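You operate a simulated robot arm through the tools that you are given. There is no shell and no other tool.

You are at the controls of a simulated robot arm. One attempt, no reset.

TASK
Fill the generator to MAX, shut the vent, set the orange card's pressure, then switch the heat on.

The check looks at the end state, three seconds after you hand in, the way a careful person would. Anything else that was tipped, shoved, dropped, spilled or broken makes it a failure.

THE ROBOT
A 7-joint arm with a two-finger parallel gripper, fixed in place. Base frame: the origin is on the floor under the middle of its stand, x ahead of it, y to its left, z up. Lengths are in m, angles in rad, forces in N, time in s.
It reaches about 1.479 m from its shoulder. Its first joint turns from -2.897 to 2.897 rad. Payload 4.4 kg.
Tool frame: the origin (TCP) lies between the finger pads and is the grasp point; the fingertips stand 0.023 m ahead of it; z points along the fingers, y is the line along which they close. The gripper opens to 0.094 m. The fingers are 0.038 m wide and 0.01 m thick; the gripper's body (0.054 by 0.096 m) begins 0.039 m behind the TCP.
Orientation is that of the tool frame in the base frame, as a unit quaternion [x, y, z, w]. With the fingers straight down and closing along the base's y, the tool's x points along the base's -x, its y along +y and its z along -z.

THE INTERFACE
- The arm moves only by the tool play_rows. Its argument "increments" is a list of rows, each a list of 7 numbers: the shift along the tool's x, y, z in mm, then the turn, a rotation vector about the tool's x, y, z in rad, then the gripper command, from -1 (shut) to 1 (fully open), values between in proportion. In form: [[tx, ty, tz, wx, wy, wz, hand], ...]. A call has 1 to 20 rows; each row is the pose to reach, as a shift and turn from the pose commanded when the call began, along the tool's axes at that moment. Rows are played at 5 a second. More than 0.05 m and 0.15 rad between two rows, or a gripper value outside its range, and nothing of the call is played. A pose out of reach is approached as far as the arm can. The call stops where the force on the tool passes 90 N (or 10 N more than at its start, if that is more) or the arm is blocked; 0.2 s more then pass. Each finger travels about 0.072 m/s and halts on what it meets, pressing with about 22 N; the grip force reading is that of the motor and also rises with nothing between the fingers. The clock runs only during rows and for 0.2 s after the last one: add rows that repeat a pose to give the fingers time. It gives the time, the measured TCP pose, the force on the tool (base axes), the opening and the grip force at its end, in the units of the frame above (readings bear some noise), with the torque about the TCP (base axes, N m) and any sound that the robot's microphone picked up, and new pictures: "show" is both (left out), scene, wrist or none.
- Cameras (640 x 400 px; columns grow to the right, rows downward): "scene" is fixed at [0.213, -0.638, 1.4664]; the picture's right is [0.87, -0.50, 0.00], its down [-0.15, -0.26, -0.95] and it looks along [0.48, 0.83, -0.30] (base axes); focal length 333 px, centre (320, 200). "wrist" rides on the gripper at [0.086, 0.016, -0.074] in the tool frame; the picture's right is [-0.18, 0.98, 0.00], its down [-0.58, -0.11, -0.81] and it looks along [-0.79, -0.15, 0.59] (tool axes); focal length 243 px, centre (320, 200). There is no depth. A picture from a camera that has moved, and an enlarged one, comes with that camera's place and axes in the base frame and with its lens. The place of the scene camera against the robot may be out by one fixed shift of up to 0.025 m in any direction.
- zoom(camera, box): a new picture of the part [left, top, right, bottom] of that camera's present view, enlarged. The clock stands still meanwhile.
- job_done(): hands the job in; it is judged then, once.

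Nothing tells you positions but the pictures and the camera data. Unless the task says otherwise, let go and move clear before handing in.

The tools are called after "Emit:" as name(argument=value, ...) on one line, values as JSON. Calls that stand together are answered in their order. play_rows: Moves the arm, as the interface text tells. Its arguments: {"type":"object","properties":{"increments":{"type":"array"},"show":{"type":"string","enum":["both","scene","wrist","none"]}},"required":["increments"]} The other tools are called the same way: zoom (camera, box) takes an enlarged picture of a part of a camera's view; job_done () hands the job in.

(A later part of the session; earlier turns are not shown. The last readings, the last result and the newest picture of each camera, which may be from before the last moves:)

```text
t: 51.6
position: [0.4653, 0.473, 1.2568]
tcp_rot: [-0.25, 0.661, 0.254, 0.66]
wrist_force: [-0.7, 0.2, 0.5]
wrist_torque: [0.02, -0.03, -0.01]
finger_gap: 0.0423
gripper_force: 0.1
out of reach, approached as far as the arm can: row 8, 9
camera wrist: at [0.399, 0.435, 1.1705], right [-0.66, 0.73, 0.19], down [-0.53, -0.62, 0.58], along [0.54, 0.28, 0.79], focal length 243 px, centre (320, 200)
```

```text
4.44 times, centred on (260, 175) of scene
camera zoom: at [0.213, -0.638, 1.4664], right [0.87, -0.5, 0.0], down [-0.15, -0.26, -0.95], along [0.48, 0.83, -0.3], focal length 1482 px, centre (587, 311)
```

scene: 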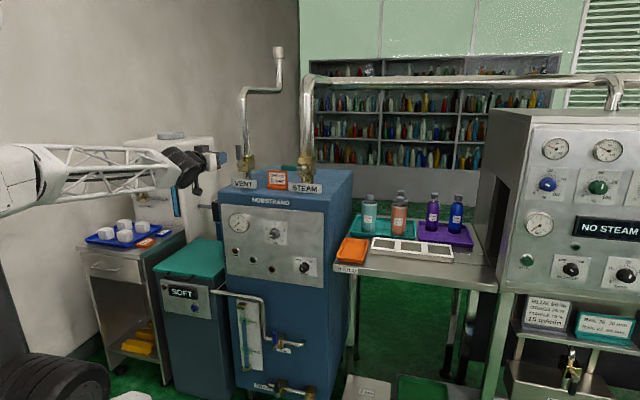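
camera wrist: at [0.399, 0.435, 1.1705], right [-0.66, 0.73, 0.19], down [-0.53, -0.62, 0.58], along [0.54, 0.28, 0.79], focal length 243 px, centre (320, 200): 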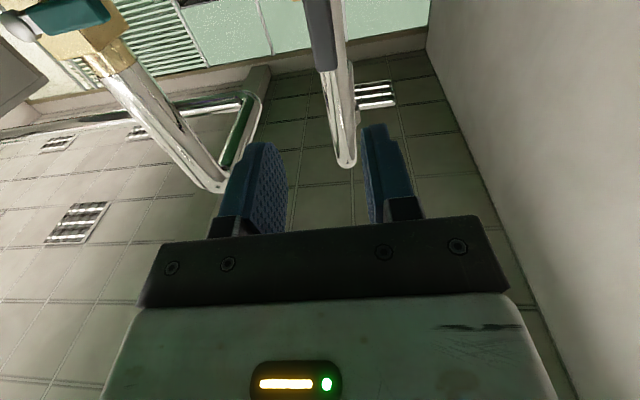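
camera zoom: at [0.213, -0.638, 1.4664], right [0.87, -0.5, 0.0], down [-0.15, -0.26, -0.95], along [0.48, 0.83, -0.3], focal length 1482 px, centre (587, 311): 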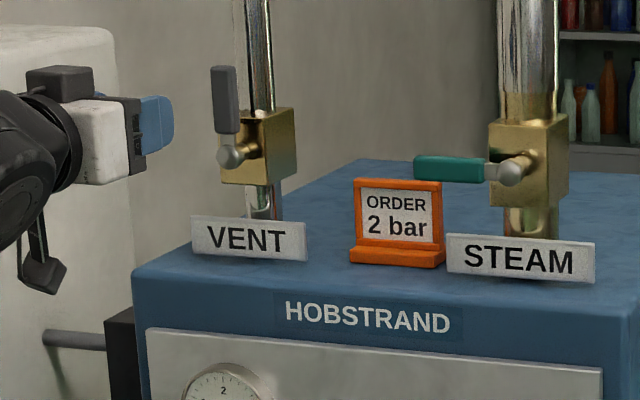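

The tool is level and the handle is nearly centred between the fingers, about 2.5 mm off. I'll advance to straddle it.

Emit:
play_rows(increments=[[0, 1, 30, 0, 0, 0, -0.1], [0, 2, 60, 0, 0, 0, -0.1], [0, 2.5, 90, 0, 0, 0, -0.1], [0, 2.5, 115, 0, 0, 0, -0.1], [0, 2.5, 138, 0, 0, 0, -0.1], [0, 2.5, 138, 0, 0, 0, -0.1]])

Emit:
zoom(camera="scene", box=[200, 130, 320, 220])

Emit:
zoom(camera="wrist", box=[200, 0, 440, 220])

```text
t: 53.0
position: [0.5658, 0.568, 1.2571]
tcp_rot: [-0.253, 0.66, 0.253, 0.66]
wrist_force: [0.2, -0.9, -0.7]
wrist_torque: [-0.01, 0.0, 0.01]
finger_gap: 0.0422
gripper_force: 0.0
camera wrist: at [0.5012, 0.5297, 1.1712], right [-0.66, 0.73, 0.19], down [-0.53, -0.62, 0.58], along [0.54, 0.28, 0.79], focal length 243 px, centre (320, 200)
```

scene: 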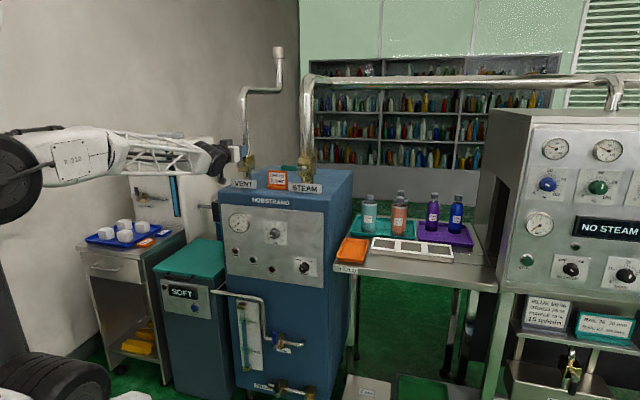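
wrist: 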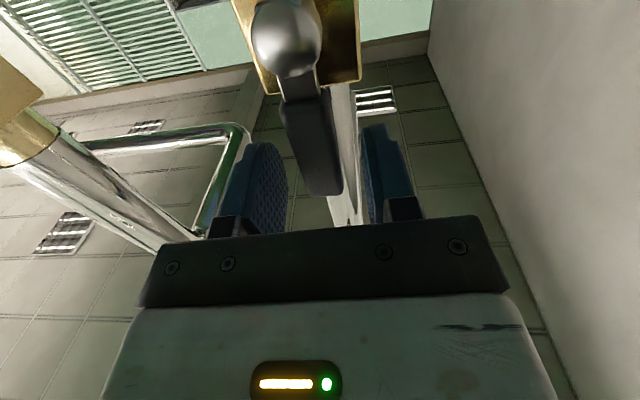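

```text
4.44 times, centred on (260, 175) of scene
camera zoom: at [0.213, -0.638, 1.4664], right [0.87, -0.5, 0.0], down [-0.15, -0.26, -0.95], along [0.48, 0.83, -0.3], focal length 1482 px, centre (587, 311)
```

zoom: 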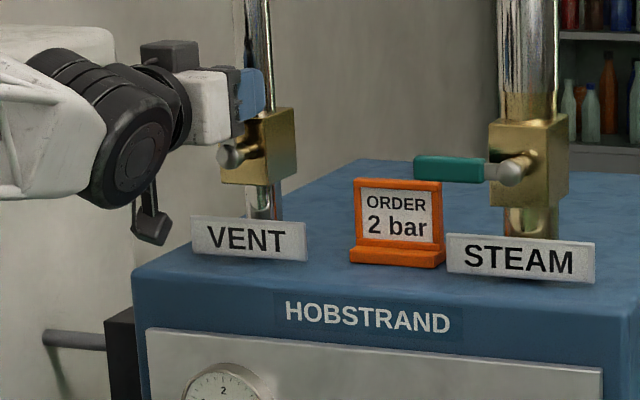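

```text
1.82 times, centred on (320, 110) of wrist
camera zoom: at [0.5012, 0.5297, 1.1712], right [-0.66, 0.73, 0.19], down [-0.53, -0.62, 0.58], along [0.54, 0.28, 0.79], focal length 441 px, centre (320, 364)
```

zoom: 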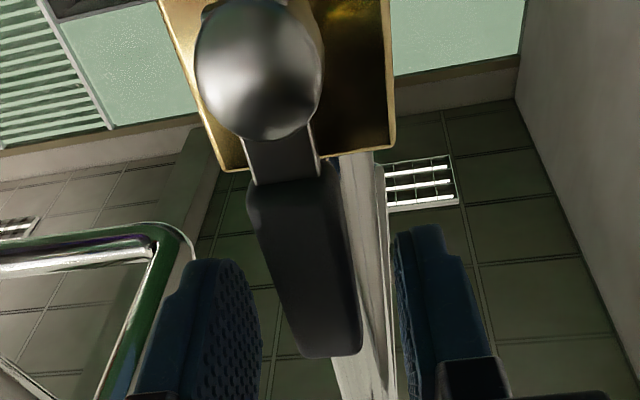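

The handle sits between the fingers. I'll turn it slightly counter-clockwise (towards the left, matching STEAM's shut position) and check forces.

Emit:
play_rows(increments=[[0, 0, 0, 0, 0, 0, -0.36], [0.6, 8, 0, 0, 0, -0.14, -0.36], [2.4, 16, 0, 0, 0, -0.28, -0.36]])

Emit:
zoom(camera="scene", box=[200, 130, 320, 220])

```text
t: 53.8
position: [0.5565, 0.5779, 1.2555]
tcp_rot: [-0.342, 0.619, 0.159, 0.689]
wrist_force: [1.2, 0.0, 0.3]
wrist_torque: [0.0, 0.02, 0.02]
finger_gap: 0.0306
gripper_force: 0.7
camera wrist: at [0.5072, 0.5222, 1.1684], right [-0.66, 0.74, -0.09], down [-0.64, -0.5, 0.59], along [0.39, 0.45, 0.8], focal length 243 px, centre (320, 200)
```

scene: 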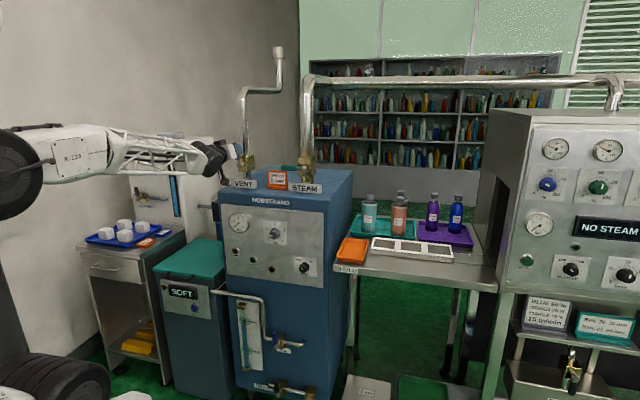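
wrist: 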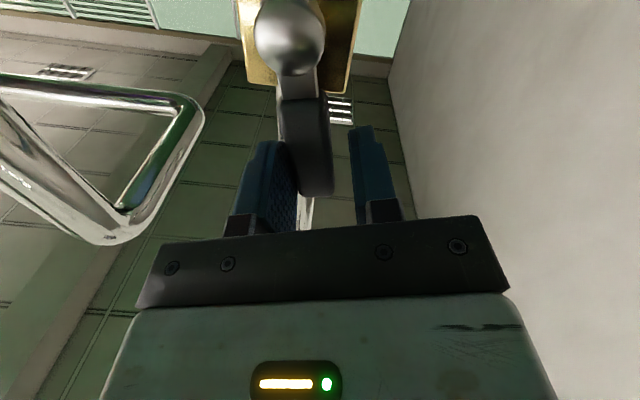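

```text
4.44 times, centred on (260, 175) of scene
camera zoom: at [0.213, -0.638, 1.4664], right [0.87, -0.5, 0.0], down [-0.15, -0.26, -0.95], along [0.48, 0.83, -0.3], focal length 1482 px, centre (587, 311)
```

zoom: 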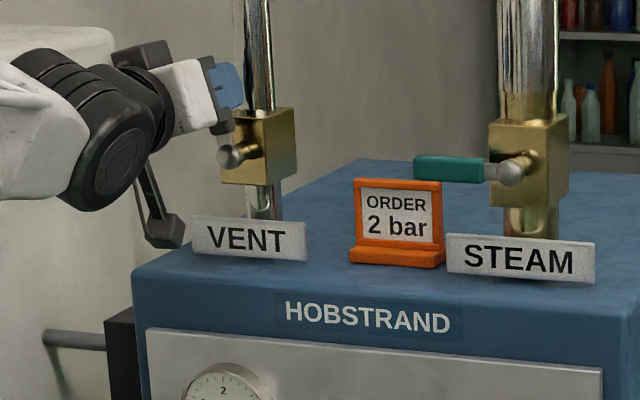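

The handle follows freely counter-clockwise with almost no force. I'll continue the arc.

Emit:
play_rows(increments=[[0.5, 7, 0, 0, 0, -0.13, -0.36], [1.8, 13.9, 0, 0, 0, -0.26, -0.36], [4.1, 20.5, 0, 0, 0, -0.39, -0.36], [7.2, 26.8, 0, 0, 0, -0.52, -0.36], [11, 32.7, 0, 0, 0, -0.65, -0.36], [15.6, 38, 0, 0, 0, -0.78, -0.36], [20.8, 42.6, 0, 0, 0, -0.91, -0.36], [26.7, 46.6, 0, 0, 0, -1.04, -0.36]])

Emit:
zoom(camera="scene", box=[200, 130, 320, 220])

```text
t: 55.6
position: [0.5318, 0.6057, 1.215]
tcp_rot: [-0.605, 0.367, -0.206, 0.676]
wrist_force: [-0.4, 0.5, -0.1]
wrist_torque: [-0.03, 0.0, 0.0]
finger_gap: 0.0302
gripper_force: 0.1
camera wrist: at [0.5289, 0.4963, 1.1786], right [-0.28, 0.31, -0.91], down [-0.96, -0.14, 0.25], along [-0.05, 0.94, 0.34], focal length 243 px, centre (320, 200)
```

scene: 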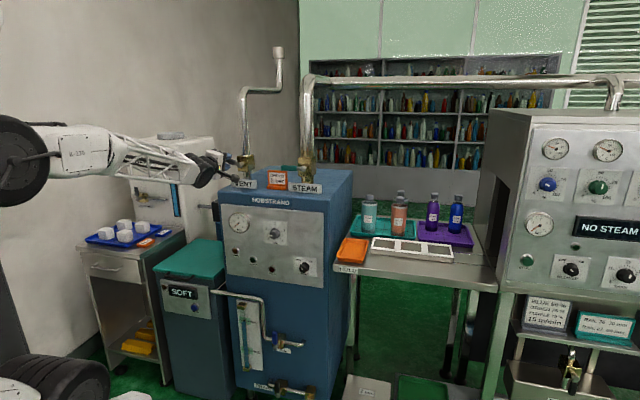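
wrist: 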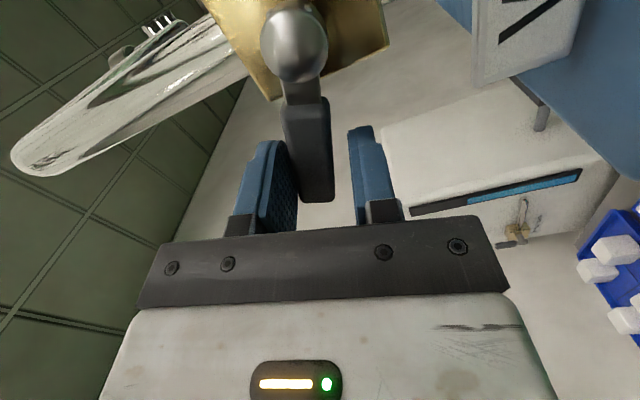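

```text
4.44 times, centred on (260, 175) of scene
camera zoom: at [0.213, -0.638, 1.4664], right [0.87, -0.5, 0.0], down [-0.15, -0.26, -0.95], along [0.48, 0.83, -0.3], focal length 1482 px, centre (587, 311)
```

zoom: 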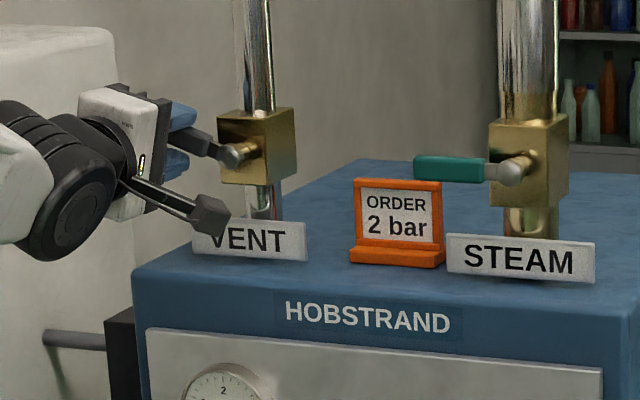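

The vent handle is nearly horizontal. I'll finish the last part of the turn.

Emit:
play_rows(increments=[[-0.3, 8.5, 0, 0, 0, -0.13, -0.36], [1.0, 13.5, 0, 0, 0, -0.25, -0.36], [2.3, 17.9, 0, 0, 0, -0.25, -0.36]])

Emit:
zoom(camera="scene", box=[200, 130, 320, 220])

Emit:
zoom(camera="wrist", box=[200, 0, 440, 220])

```text
t: 56.4
position: [0.528, 0.6091, 1.1983]
tcp_rot: [-0.646, 0.288, -0.287, 0.646]
wrist_force: [0.2, 0.9, 1.5]
wrist_torque: [0.01, 0.0, -0.02]
finger_gap: 0.0304
gripper_force: 0.1
camera wrist: at [0.5314, 0.4939, 1.1817], right [-0.12, 0.14, -0.98], down [-0.99, -0.11, 0.11], along [-0.09, 0.98, 0.15], focal length 243 px, centre (320, 200)
```

scene: 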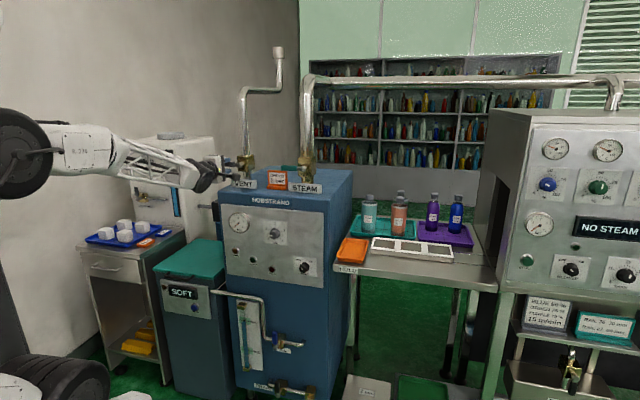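
wrist: 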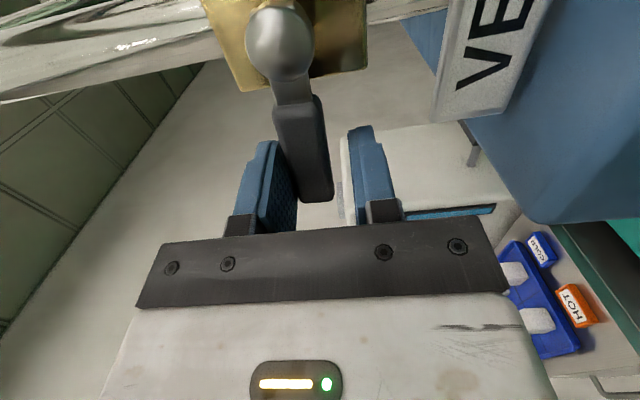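

```text
4.44 times, centred on (260, 175) of scene
camera zoom: at [0.213, -0.638, 1.4664], right [0.87, -0.5, 0.0], down [-0.15, -0.26, -0.95], along [0.48, 0.83, -0.3], focal length 1482 px, centre (587, 311)
```

zoom: 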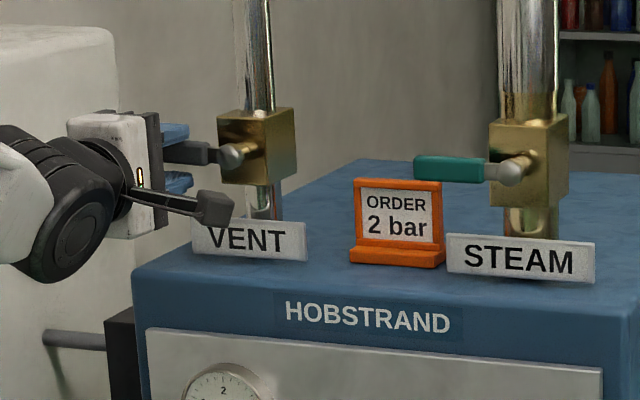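

```text
1.82 times, centred on (320, 110) of wrist
camera zoom: at [0.5314, 0.4939, 1.1817], right [-0.12, 0.14, -0.98], down [-0.99, -0.11, 0.11], along [-0.09, 0.98, 0.15], focal length 441 px, centre (320, 364)
```

zoom: 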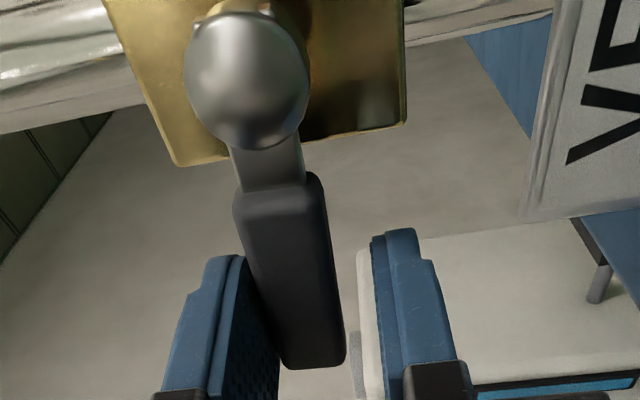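

The vent handle is lying left like STEAM's shut handle. I'll push a few millimetres further to confirm it reaches the stop.

Emit:
play_rows(increments=[[0, 2, 0, 0, 0, 0, -0.36], [0, 4, 0, 0, 0, 0, -0.36]])

Emit:
zoom(camera="scene", box=[230, 145, 270, 175])

Emit:
zoom(camera="scene", box=[285, 145, 325, 175])

```text
t: 57.0
position: [0.5278, 0.6092, 1.1937]
tcp_rot: [-0.644, 0.289, -0.288, 0.647]
wrist_force: [0.0, -1.2, 3.7]
wrist_torque: [-0.01, -0.05, -0.03]
finger_gap: 0.0315
gripper_force: 1.8
camera wrist: at [0.5308, 0.4941, 1.1781], right [-0.12, 0.14, -0.98], down [-0.99, -0.11, 0.11], along [-0.09, 0.98, 0.15], focal length 243 px, centre (320, 200)
```

scene: 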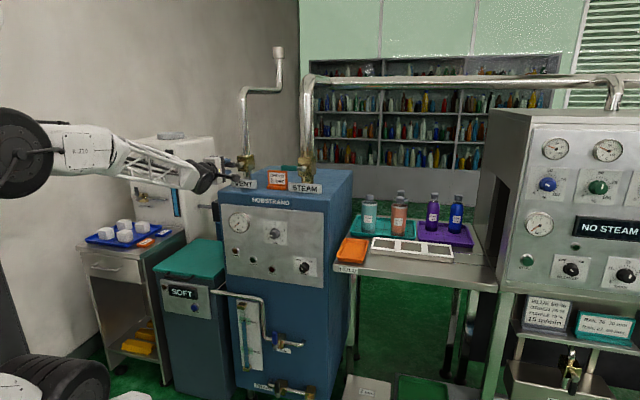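
wrist: 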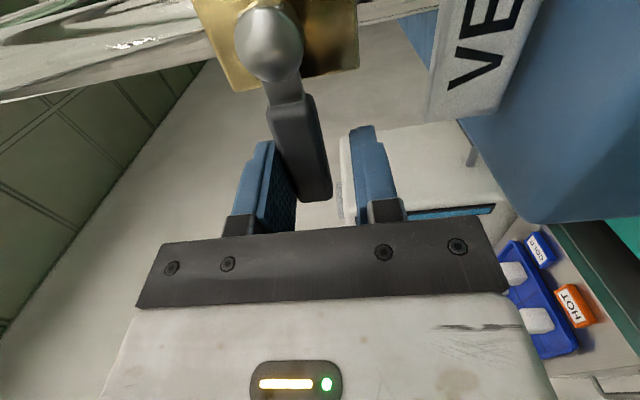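

```text
13.33 times, centred on (250, 160) of scene
camera zoom: at [0.213, -0.638, 1.4664], right [0.87, -0.5, 0.0], down [-0.15, -0.26, -0.95], along [0.48, 0.83, -0.3], focal length 4445 px, centre (1253, 733)
```

zoom: 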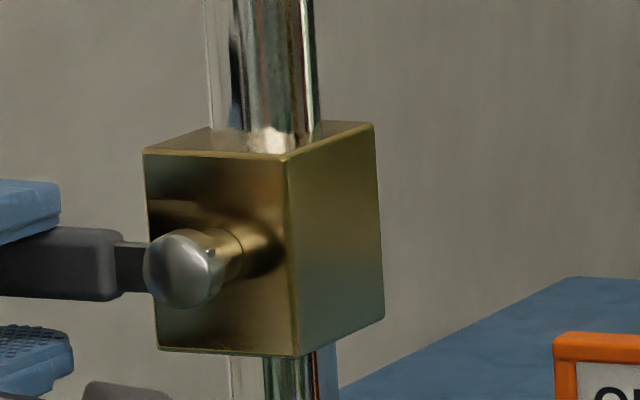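

```text
13.33 times, centred on (305, 160) of scene
camera zoom: at [0.213, -0.638, 1.4664], right [0.87, -0.5, 0.0], down [-0.15, -0.26, -0.95], along [0.48, 0.83, -0.3], focal length 4445 px, centre (520, 733)
```

zoom: 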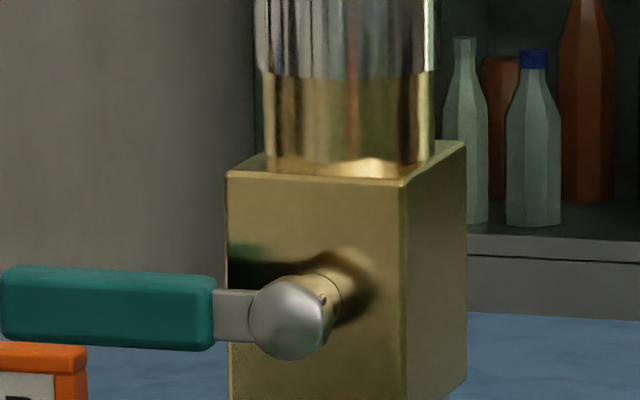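

The reaction is starting to build and the handle is parallel to STEAM's. One more small push to confirm.

Emit:
play_rows(increments=[[0, 2, 0, 0, 0, 0, -0.36], [0, 4, 0, 0, 0, 0, -0.36]], show="none")

Emit:
zoom(camera="scene", box=[230, 145, 270, 175])

```text
t: 57.6
position: [0.5291, 0.608, 1.192]
tcp_rot: [-0.644, 0.288, -0.288, 0.647]
wrist_force: [-0.4, 7.4, 18.4]
wrist_torque: [-0.37, -0.29, 0.09]
finger_gap: 0.0374
gripper_force: 8.7
```

```text
13.33 times, centred on (250, 160) of scene
camera zoom: at [0.213, -0.638, 1.4664], right [0.87, -0.5, 0.0], down [-0.15, -0.26, -0.95], along [0.48, 0.83, -0.3], focal length 4445 px, centre (1253, 733)
```

zoom: 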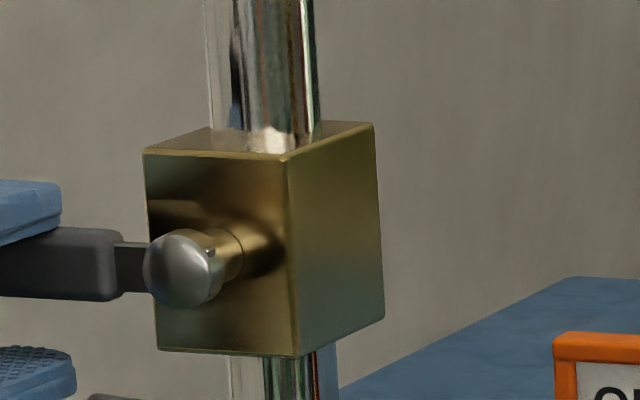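

The vent is firmly on its shut stop. I'll release it, back straight off, and move down in front of the pressure knob, keeping this roll so the camera looks sideways at the panel.

Emit:
play_rows(increments=[[0, -6, 0, 0, 0, 0, -0.2], [0, -6, -45, 0, 0, 0, -0.1], [0, -6, -90, 0, 0, 0, 0], [0, -6, -135, 0, 0, 0, 0.2], [0, -6, -180, 0, 0, 0, 0.4], [26, 24, -180, 0, 0, 0, 0.5], [52, 54, -180, 0, 0, 0, 0.5], [78, 84, -180, 0, 0, 0, 0.5], [104, 114, -180, 0, 0, 0, 0.5], [130, 144, -180, 0, 0, 0, 0.5], [156, 174, -180, 0, 0, 0, 0.5], [182, 204, -180, 0, 0, 0, 0.5], [207, 235, -180, 0, 0, 0, 0.5], [207, 235, -180, 0, 0, 0, 0.5]])

Emit:
zoom(camera="scene", box=[200, 130, 340, 290])

Emit:
zoom(camera="wrist", box=[200, 0, 440, 150])

```text
t: 60.6
position: [0.4568, 0.4164, 0.9778]
tcp_rot: [0.637, -0.322, 0.315, -0.625]
wrist_force: [0.2, -0.6, -0.3]
wrist_torque: [0.0, 0.03, 0.01]
finger_gap: 0.0707
gripper_force: 0.1
out of reach, approached as far as the arm can: row 8, 9, 10, 11, 12, 13, 14
camera wrist: at [0.448, 0.3012, 0.9632], right [-0.13, 0.14, -0.98], down [-0.99, -0.01, 0.13], along [0.01, 0.99, 0.14], focal length 243 px, centre (320, 200)
```

scene: 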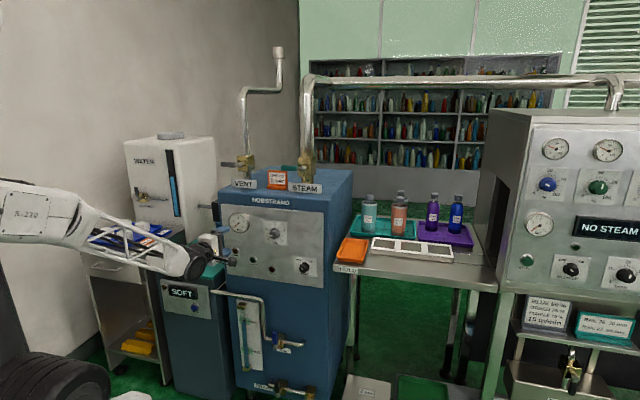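
wrist: 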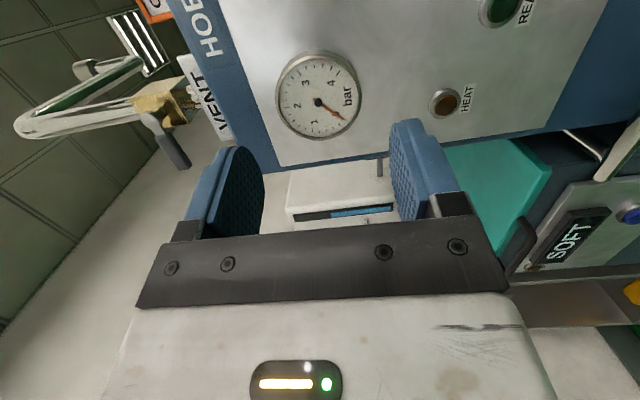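

```text
2.50 times, centred on (270, 210) of scene
camera zoom: at [0.213, -0.638, 1.4664], right [0.87, -0.5, 0.0], down [-0.15, -0.26, -0.95], along [0.48, 0.83, -0.3], focal length 833 px, centre (445, 175)
```

zoom: 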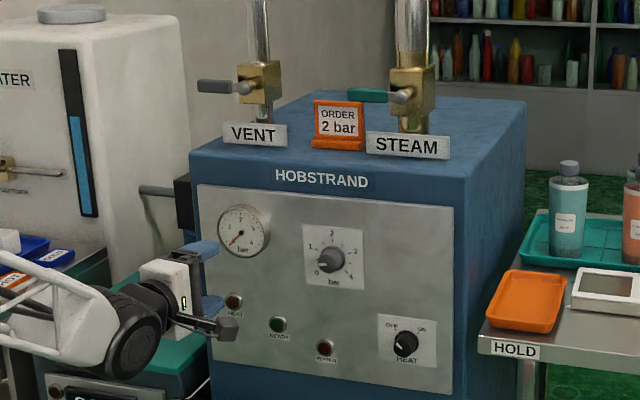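

```text
2.67 times, centred on (320, 75) of wrist
camera zoom: at [0.448, 0.3012, 0.9632], right [-0.13, 0.14, -0.98], down [-0.99, -0.01, 0.13], along [0.01, 0.99, 0.14], focal length 647 px, centre (320, 533)
```

zoom: 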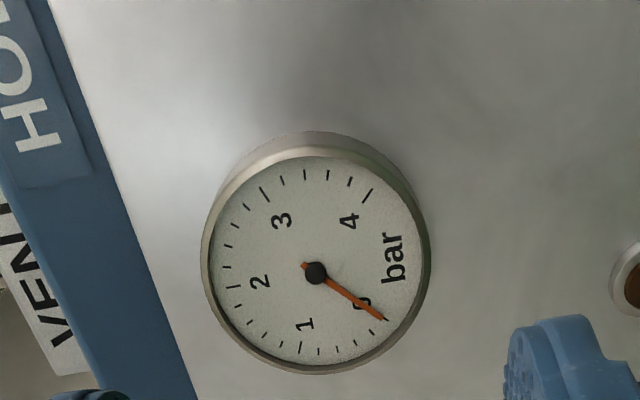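

Vent and STEAM handles are now parallel, both shut. The arm hit a wrist limit this close in, so I'll move a bit outward first, then go right to the knob.

Emit:
play_rows(increments=[[-3, 0, 37, 0, -0.05, 0, 0.5], [-7, 0, 75, 0, -0.095, 0, 0.5], [22, 5, 78, 0, -0.095, 0, 0.5], [50, 10, 81, 0, -0.095, 0, 0.5], [78, 15, 84, 0, -0.095, 0, 0.5], [104, 20, 86, 0, -0.095, 0, 0.5], [104, 20, 86, 0, -0.095, 0, 0.5]])

```text
t: 62.2
position: [0.5114, 0.4629, 0.985]
tcp_rot: [0.644, -0.327, 0.313, -0.617]
wrist_force: [0.6, 0.4, 0.5]
wrist_torque: [-0.01, 0.0, 0.03]
finger_gap: 0.0705
gripper_force: 0.0
out of reach, approached as far as the arm can: row 1, 2, 3, 4, 5, 6, 7
camera wrist: at [0.5026, 0.3473, 0.9722], right [-0.14, 0.12, -0.98], down [-0.99, 0.0, 0.14], along [0.02, 0.99, 0.12], focal length 243 px, centre (320, 200)
```

scene: 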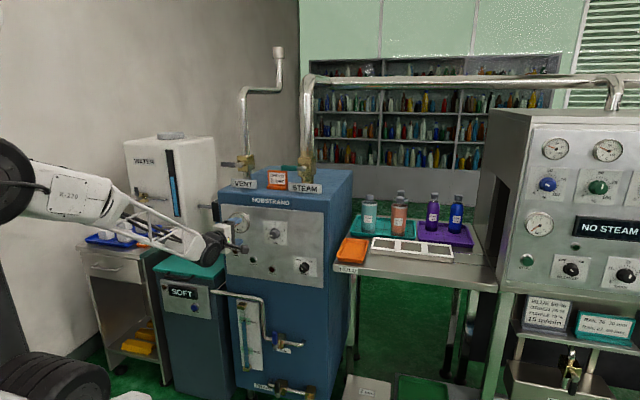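
wrist: 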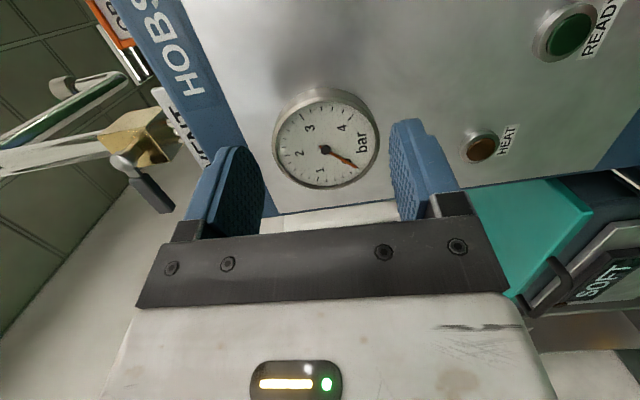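

The sideways move is still limited. I'll unwind: back off, rise, and return to the relaxed pitched-down, zero-roll pose in front of the knob, then level out from there.

Emit:
play_rows(increments=[[0, 0, -45, 0, 0, 0, 0.5], [0, 0, -90, 0, 0, 0, 0.5], [9.8, -19.8, -96.1, -0.0673, 0.057, 0.1044, 0.5], [19.6, -39.7, -102.2, -0.1346, 0.1139, 0.2087, 0.5], [29.4, -59.5, -108.4, -0.202, 0.1709, 0.3131, 0.5], [39.1, -79.4, -114.5, -0.2693, 0.2278, 0.4174, 0.5], [48.9, -99.2, -120.6, -0.3366, 0.2848, 0.5218, 0.5], [58.7, -119.1, -126.7, -0.4039, 0.3418, 0.6262, 0.5], [68.5, -138.9, -132.9, -0.4713, 0.3987, 0.7305, 0.5], [78.3, -158.8, -139, -0.5386, 0.4557, 0.8349, 0.5], [88.1, -178.6, -145.1, -0.6059, 0.5127, 0.9393, 0.5], [97.8, -198.5, -151.2, -0.6732, 0.5696, 1.0436, 0.5], [107.6, -218.3, -157.4, -0.7406, 0.6266, 1.148, 0.5], [117.4, -238.2, -163.5, -0.8079, 0.6835, 1.2523, 0.5], [127.2, -258, -169.6, -0.8752, 0.7405, 1.3567, 0.5], [127.2, -258, -169.6, -0.8752, 0.7405, 1.3567, 0.5]])

```text
t: 65.6
position: [0.465, 0.2639, 1.2476]
tcp_rot: [-0.345, 0.908, 0.085, 0.223]
wrist_force: [-0.8, -0.5, -0.1]
wrist_torque: [0.0, 0.01, 0.01]
finger_gap: 0.0702
gripper_force: 0.1
camera wrist: at [0.371, 0.2021, 1.2738], right [-0.53, 0.84, 0.08], down [0.18, 0.01, 0.98], along [0.83, 0.54, -0.16], focal length 243 px, centre (320, 200)
```

scene: 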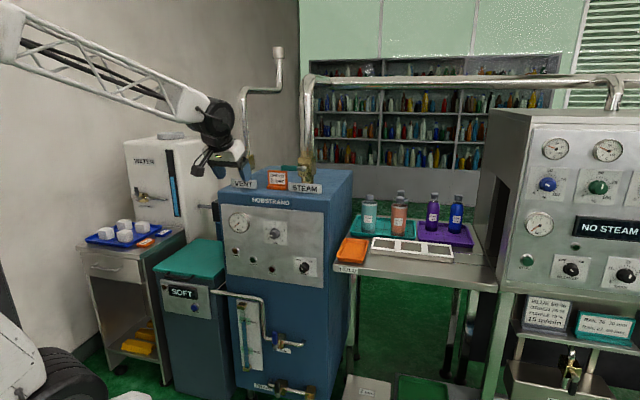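
wrist: 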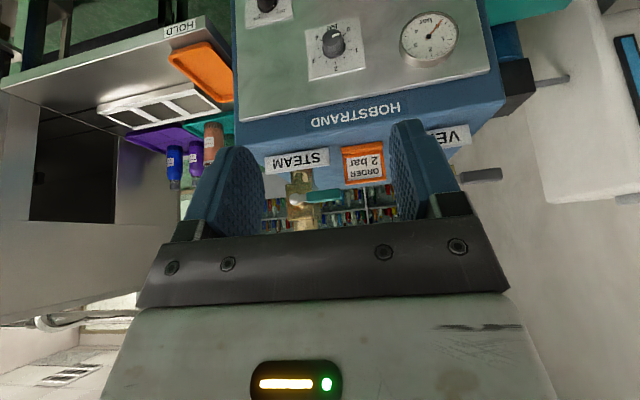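

Back in a relaxed pose. I'll zoom on the knob for one more fix, then level out in front of it at a higher height.

Emit:
zoom(camera="wrist", box=[230, 0, 470, 150])

Emit:
play_rows(increments=[[-5.5, 0.7, 19.8, 0, -0.109, 0, 0.5], [-11, 1.3, 39.5, 0, -0.218, 0, 0.5], [-16.4, 2, 59.3, 0, -0.327, 0, 0.5], [-21.9, 2.6, 79, 0, -0.436, 0, 0.5], [-27.4, 3.3, 98.8, 0, -0.545, 0, 0.5], [-32.9, 4, 118.6, 0, -0.654, 0, 0.5], [-38.4, 4.6, 138.3, 0, -0.763, 0, 0.5], [-43.8, 5.3, 158, 0, -0.872, 0, 0.5], [-49.3, 5.9, 177.8, 0, -0.981, 0, 0.5], [-54.8, 6.6, 197.6, 0, -1.09, 0, 0.5], [-54.8, 6.6, 197.6, 0, -1.09, 0, 0.5]])

```text
2.67 times, centred on (350, 75) of wrist
camera zoom: at [0.371, 0.2021, 1.2738], right [-0.53, 0.84, 0.08], down [0.18, 0.01, 0.98], along [0.83, 0.54, -0.16], focal length 647 px, centre (240, 533)
```

zoom: 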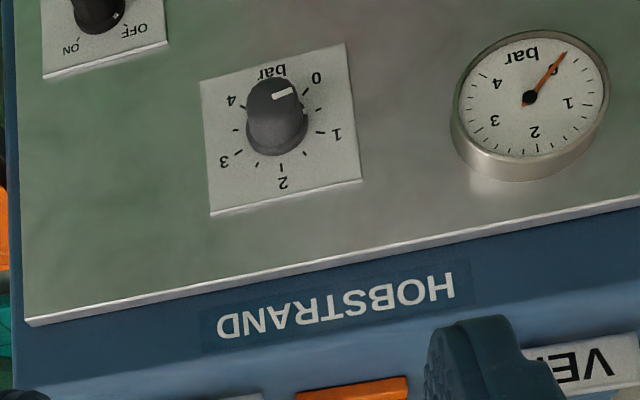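

```text
t: 68.0
position: [0.562, 0.3596, 1.098]
tcp_rot: [-0.252, 0.66, 0.252, 0.661]
wrist_force: [-1.0, -0.2, 0.0]
wrist_torque: [0.01, -0.02, 0.0]
finger_gap: 0.0704
gripper_force: 0.1
out of reach, approached as far as the arm can: row 8, 9
camera wrist: at [0.4975, 0.322, 1.0111], right [-0.65, 0.73, 0.18], down [-0.53, -0.62, 0.58], along [0.54, 0.28, 0.79], focal length 243 px, centre (320, 200)
```

scene: 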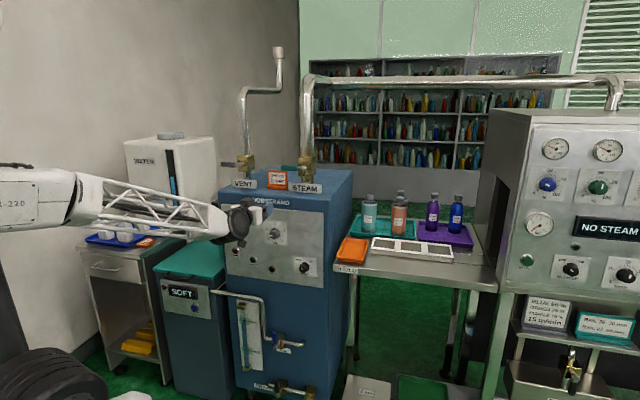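
wrist: 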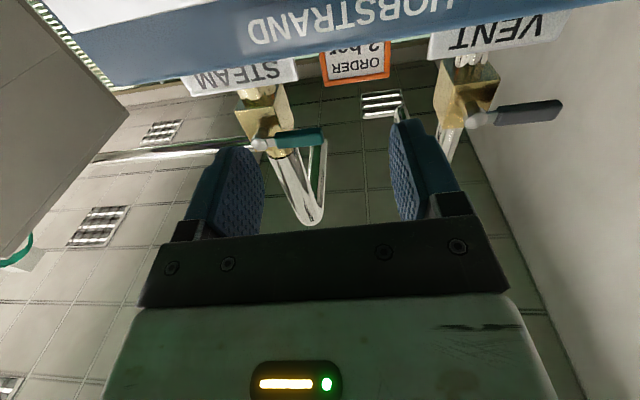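

Level, zero roll, and reachable here. Three views agree the knob is at left≈-0.106, z≈0.956, with its front at f≈0.755. I'll lower to knob height.

Emit:
play_rows(increments=[[36, 0, 0, 0, 0, 0, 0.5], [72, 0, 0, 0, 0, 0, 0.5], [108, 1, 0, 0, 0, 0, 0.5], [142, 1, 0, 0, 0, 0, 0.5], [142, 1, 0, 0, 0, 0, 0.5], [142, 1, 0, 0, 0, 0, 0.5]])

Emit:
zoom(camera="scene", box=[200, 190, 340, 290])

```text
t: 69.4
position: [0.5622, 0.3609, 0.9546]
tcp_rot: [-0.253, 0.66, 0.252, 0.661]
wrist_force: [-0.7, 0.9, 0.1]
wrist_torque: [-0.01, 0.0, 0.02]
finger_gap: 0.0706
gripper_force: 0.0
camera wrist: at [0.4978, 0.322, 0.8686], right [-0.65, 0.73, 0.18], down [-0.53, -0.62, 0.58], along [0.54, 0.28, 0.79], focal length 243 px, centre (320, 200)
```

scene: 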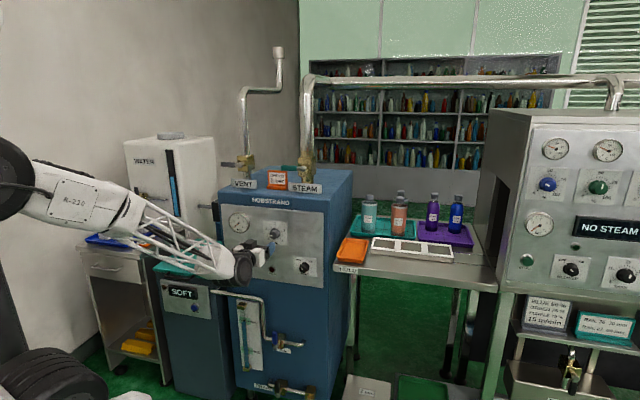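
wrist: 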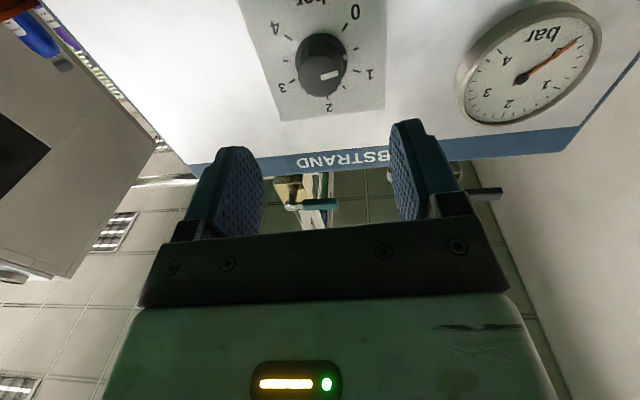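

```text
4.00 times, centred on (270, 240) of scene
camera zoom: at [0.213, -0.638, 1.4664], right [0.87, -0.5, 0.0], down [-0.15, -0.26, -0.95], along [0.48, 0.83, -0.3], focal length 1334 px, centre (520, 40)
```

zoom: 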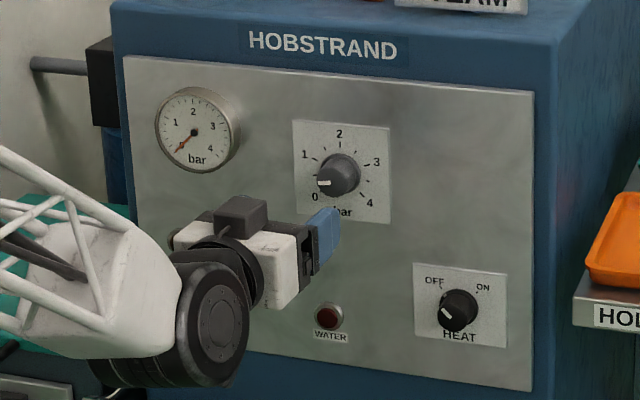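

Reachable, and the camera sees the knob. I'll zoom to check alignment.

Emit:
zoom(camera="wrist", box=[240, 0, 400, 120])

```text
3.33 times, centred on (320, 60) of wrist
camera zoom: at [0.4978, 0.322, 0.8686], right [-0.65, 0.73, 0.18], down [-0.53, -0.62, 0.58], along [0.54, 0.28, 0.79], focal length 809 px, centre (320, 667)
```

zoom: 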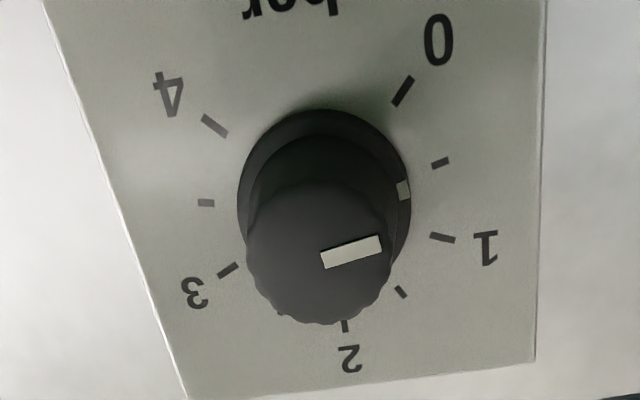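

The knob's pointer actually sits near 0.5 bar, so about 100° clockwise is needed to reach 2. I'll roll counter-clockwise first to have room, and check that it's reachable here.

Emit:
play_rows(increments=[[0, 0, 0, 0, 0, -0.13, 0.4], [0, 0, 0, 0, 0, -0.26, 0.3], [0, 0, 0, 0, 0, -0.39, 0.3], [0, 0, 0, 0, 0, -0.52, 0.3], [0, 0, 0, 0, 0, -0.65, 0.3], [0, 0, 0, 0, 0, -0.78, 0.3], [0, 0, 0, 0, 0, -0.9, 0.3], [0, 0, 0, 0, 0, -0.9, 0.3]])

Emit:
zoom(camera="wrist", box=[240, 0, 400, 120])

```text
t: 71.2
position: [0.5027, 0.2422, 1.0808]
tcp_rot: [-0.542, 0.504, -0.019, 0.673]
wrist_force: [0.9, -0.6, -0.8]
wrist_torque: [0.01, -0.01, 0.01]
finger_gap: 0.0612
gripper_force: 0.0
out of reach, approached as far as the arm can: row 1, 2, 3, 4, 5, 6, 7, 8
camera wrist: at [0.4849, 0.1458, 1.0189], right [-0.6, 0.51, -0.61], down [-0.79, -0.29, 0.54], along [0.1, 0.81, 0.58], focal length 243 px, centre (320, 200)
```

scene: 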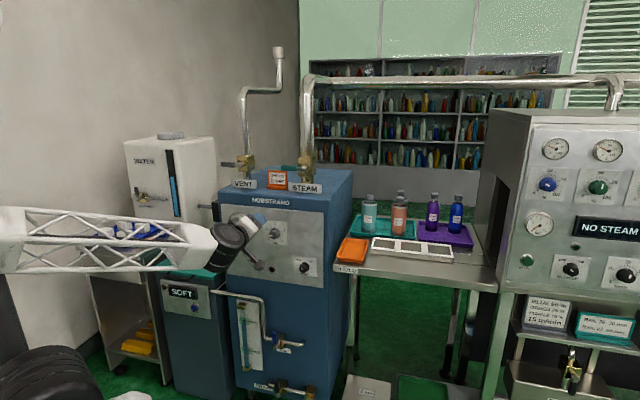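
wrist: 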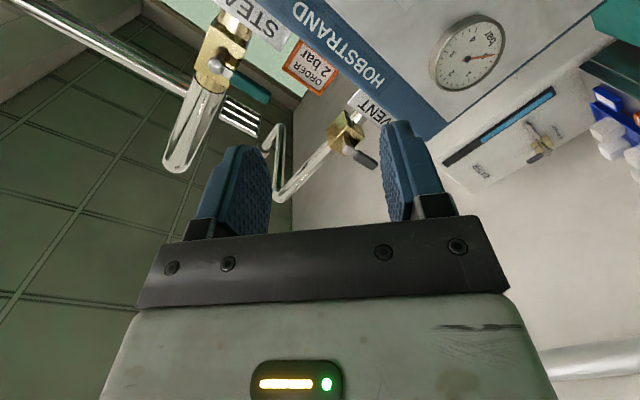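

```text
3.33 times, centred on (320, 60) of wrist
camera zoom: at [0.4849, 0.1458, 1.0189], right [-0.6, 0.51, -0.61], down [-0.79, -0.29, 0.54], along [0.1, 0.81, 0.58], focal length 809 px, centre (320, 667)
```

zoom: 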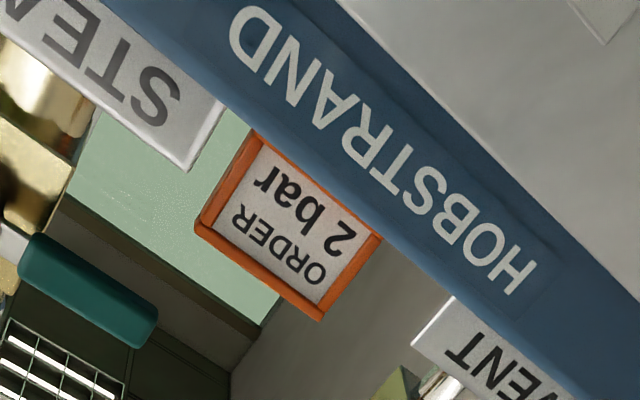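

Negative roll isn't reachable at this spot, and the arm drifted away safely without contact. I'll return to the relaxed pose and use positive roll (clockwise) instead.

Emit:
play_rows(increments=[[-14.7, -9.3, -2.9, -0.0372, 0.0958, 0.0813, 0.5], [-29.4, -18.7, -5.8, -0.0743, 0.1915, 0.1626, 0.5], [-44.1, -28, -8.7, -0.1115, 0.2873, 0.2439, 0.5], [-58.8, -37.4, -11.6, -0.1486, 0.383, 0.3252, 0.5], [-73.6, -46.7, -14.5, -0.1858, 0.4788, 0.4066, 0.5], [-88.3, -56, -17.4, -0.223, 0.5746, 0.4879, 0.5], [-103, -65.4, -20.3, -0.2601, 0.6703, 0.5692, 0.5], [-117.7, -74.7, -23.2, -0.2973, 0.7661, 0.6505, 0.5], [-132.4, -84.1, -26.1, -0.3344, 0.8618, 0.7318, 0.5], [-147.1, -93.4, -29, -0.3716, 0.9576, 0.8131, 0.5], [-147.1, -93.4, -29, -0.3716, 0.9576, 0.8131, 0.5]])

```text
t: 73.6
position: [0.4635, 0.2697, 1.2572]
tcp_rot: [-0.347, 0.907, 0.087, 0.222]
wrist_force: [-0.4, -1.1, 0.1]
wrist_torque: [0.0, 0.02, -0.03]
finger_gap: 0.0704
gripper_force: 0.1
camera wrist: at [0.3709, 0.2069, 1.2838], right [-0.53, 0.84, 0.09], down [0.18, 0.01, 0.98], along [0.83, 0.54, -0.16], focal length 243 px, centre (320, 200)
```

scene: 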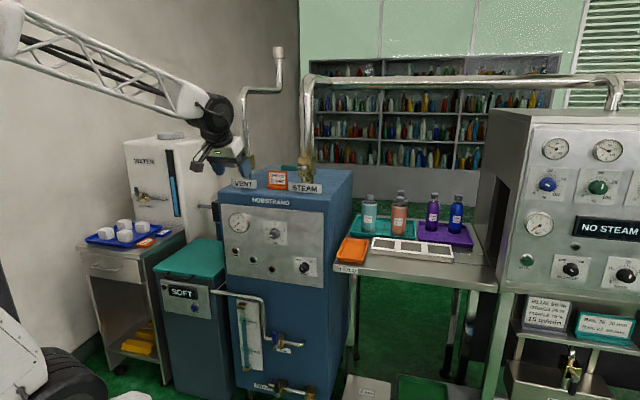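
wrist: 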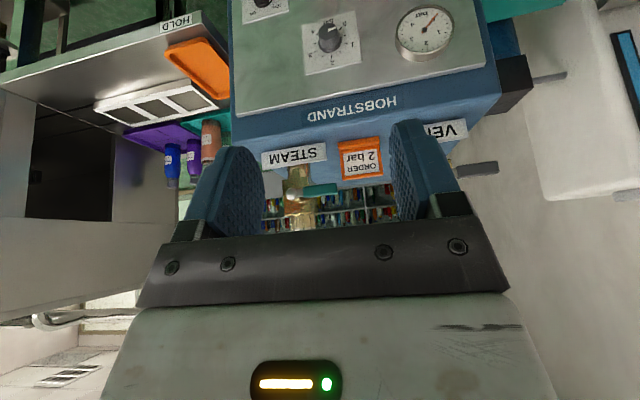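

Back in the relaxed pose. I'll level out and lower again at zero roll, which worked before.

Emit:
play_rows(increments=[[-4.7, 0.2, 20.1, 0, -0.109, 0, 0.5], [-9.4, 0.4, 40.3, 0, -0.218, 0, 0.5], [-14.1, 0.6, 60.4, 0, -0.327, 0, 0.5], [-18.8, 0.8, 80.6, 0, -0.436, 0, 0.5], [-23.5, 1, 100.7, 0, -0.545, 0, 0.4], [-28.3, 1.2, 120.8, 0, -0.654, 0, 0.3], [-33, 1.4, 141, 0, -0.763, 0, 0.3], [-37.7, 1.6, 161, 0, -0.872, 0, 0.3], [-42.4, 1.8, 181.3, 0, -0.981, 0, 0.3], [-47.1, 2, 201.4, 0, -1.09, 0, 0.3], [-47.1, 2, 201.4, 0, -1.09, 0, 0.3]], show="none")

Emit:
play_rows(increments=[[36, 0, 0, 0, 0, 0, 0.3], [72, 0, 0, 0, 0, 0, 0.3], [108, 0, 0, 0, 0, 0, 0.3], [144, 0, 0, 0, 0, 0, 0.3], [144, 0, 0, 0, 0, 0, 0.3]])

```text
t: 76.0
position: [0.5645, 0.3601, 1.1011]
tcp_rot: [-0.252, 0.66, 0.253, 0.661]
wrist_force: [0.8, 0.8, -0.1]
wrist_torque: [0.01, 0.02, 0.02]
finger_gap: 0.0612
gripper_force: 0.1
out of reach, approached as far as the arm can: row 8, 9
```

```text
t: 77.2
position: [0.5595, 0.3587, 0.9574]
tcp_rot: [-0.252, 0.66, 0.253, 0.661]
wrist_force: [0.0, -0.2, -0.1]
wrist_torque: [-0.03, -0.01, 0.0]
finger_gap: 0.0611
gripper_force: 0.0
camera wrist: at [0.4943, 0.3216, 0.8702], right [-0.66, 0.73, 0.19], down [-0.53, -0.62, 0.58], along [0.54, 0.28, 0.79], focal length 243 px, centre (320, 200)
```

scene: 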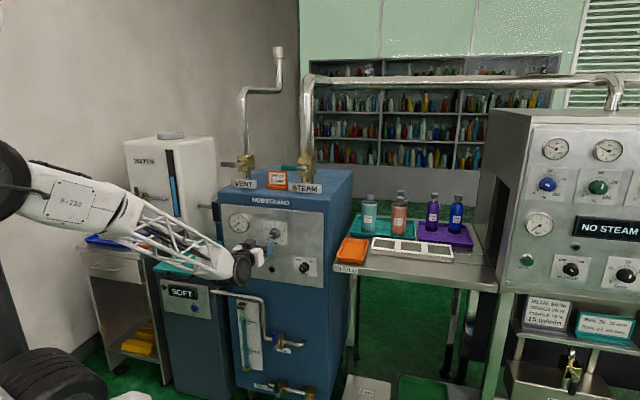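
wrist: 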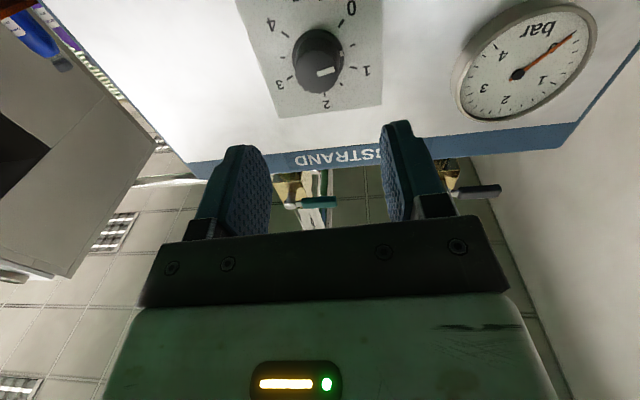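

At knob height, level. Now I'll test clockwise roll in small steps, still clear of the knob.

Emit:
play_rows(increments=[[0, 0, 0, 0, 0, 0.12, 0.3], [0, 0, 0, 0, 0, 0.24, 0.3]], show="none")

```text
t: 77.8
position: [0.5611, 0.36, 0.957]
tcp_rot: [-0.17, 0.686, 0.331, 0.625]
wrist_force: [-0.6, 1.1, -0.5]
wrist_torque: [-0.01, 0.01, -0.02]
finger_gap: 0.0615
gripper_force: 0.1
```

Emit:
play_rows(increments=[[0, 0, 0, 0, 0, 0.13, 0.3], [0, 0, 0, 0, 0, 0.26, 0.3], [0, 0, 0, 0, 0, 0.39, 0.3], [0, 0, 0, 0, 0, 0.52, 0.3], [0, 0, 0, 0, 0, 0.65, 0.3], [0, 0, 0, 0, 0, 0.78, 0.3]], show="none")

```text
t: 79.2
position: [0.5623, 0.3614, 0.9562]
tcp_rot: [0.103, 0.699, 0.544, 0.452]
wrist_force: [-0.7, -0.7, 0.1]
wrist_torque: [-0.01, 0.02, 0.01]
finger_gap: 0.0611
gripper_force: 0.1
```

Clockwise roll is smooth so far, at about 1.0 rad. I'll continue testing to around 2 rad.

Emit:
play_rows(increments=[[0, 0, 0, 0, 0, 0.13, 0.3], [0, 0, 0, 0, 0, 0.26, 0.3], [0, 0, 0, 0, 0, 0.39, 0.3], [0, 0, 0, 0, 0, 0.52, 0.3], [0, 0, 0, 0, 0, 0.65, 0.3], [0, 0, 0, 0, 0, 0.78, 0.3], [0, 0, 0, 0, 0, 0.91, 0.3]])

```text
t: 80.8
position: [0.5627, 0.3608, 0.9574]
tcp_rot: [0.4, 0.582, 0.688, 0.168]
wrist_force: [-0.8, 0.0, 0.0]
wrist_torque: [0.04, -0.01, 0.03]
finger_gap: 0.0609
gripper_force: 0.1
camera wrist: at [0.4578, 0.3669, 1.0029], right [0.35, -0.39, 0.85], down [-0.26, -0.91, -0.31], along [0.9, -0.12, -0.42], focal length 243 px, centre (320, 200)
```

scene: 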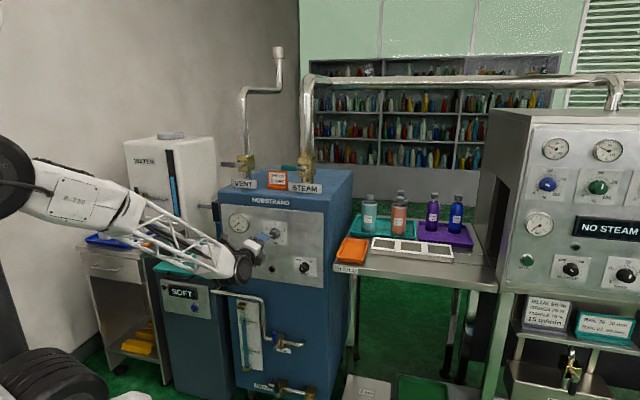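
wrist: 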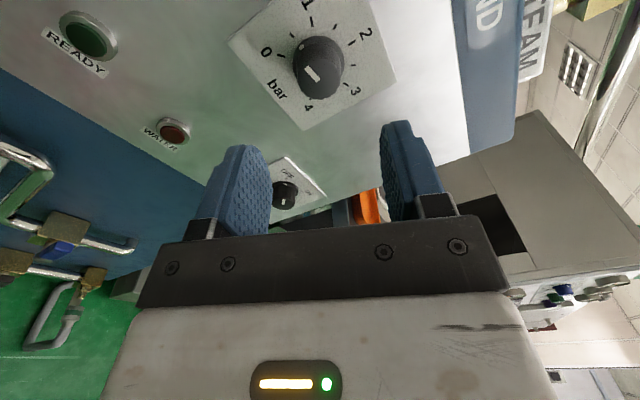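

Clockwise roll is free past 1.9 rad. I'll zoom to re-read the pointer from this side.

Emit:
zoom(camera="wrist", box=[220, 0, 400, 130])

Emit:
zoom(camera="scene", box=[255, 215, 305, 255])

```text
3.08 times, centred on (310, 65) of wrist
camera zoom: at [0.4578, 0.3669, 1.0029], right [0.35, -0.39, 0.85], down [-0.26, -0.91, -0.31], along [0.9, -0.12, -0.42], focal length 746 px, centre (351, 615)
```

zoom: 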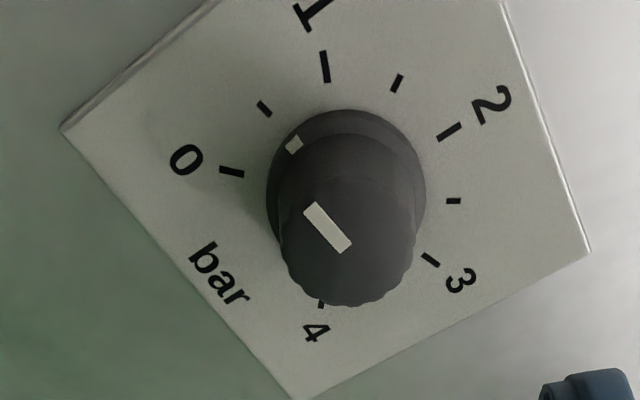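

```text
10.00 times, centred on (280, 235) of scene
camera zoom: at [0.213, -0.638, 1.4664], right [0.87, -0.5, 0.0], down [-0.15, -0.26, -0.95], along [0.48, 0.83, -0.3], focal length 3334 px, centre (720, -150)
```

zoom: 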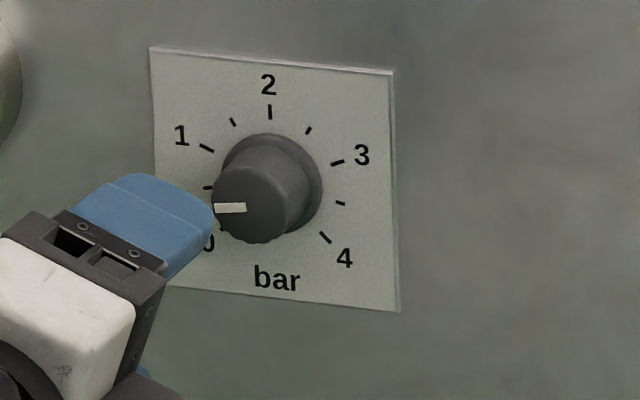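

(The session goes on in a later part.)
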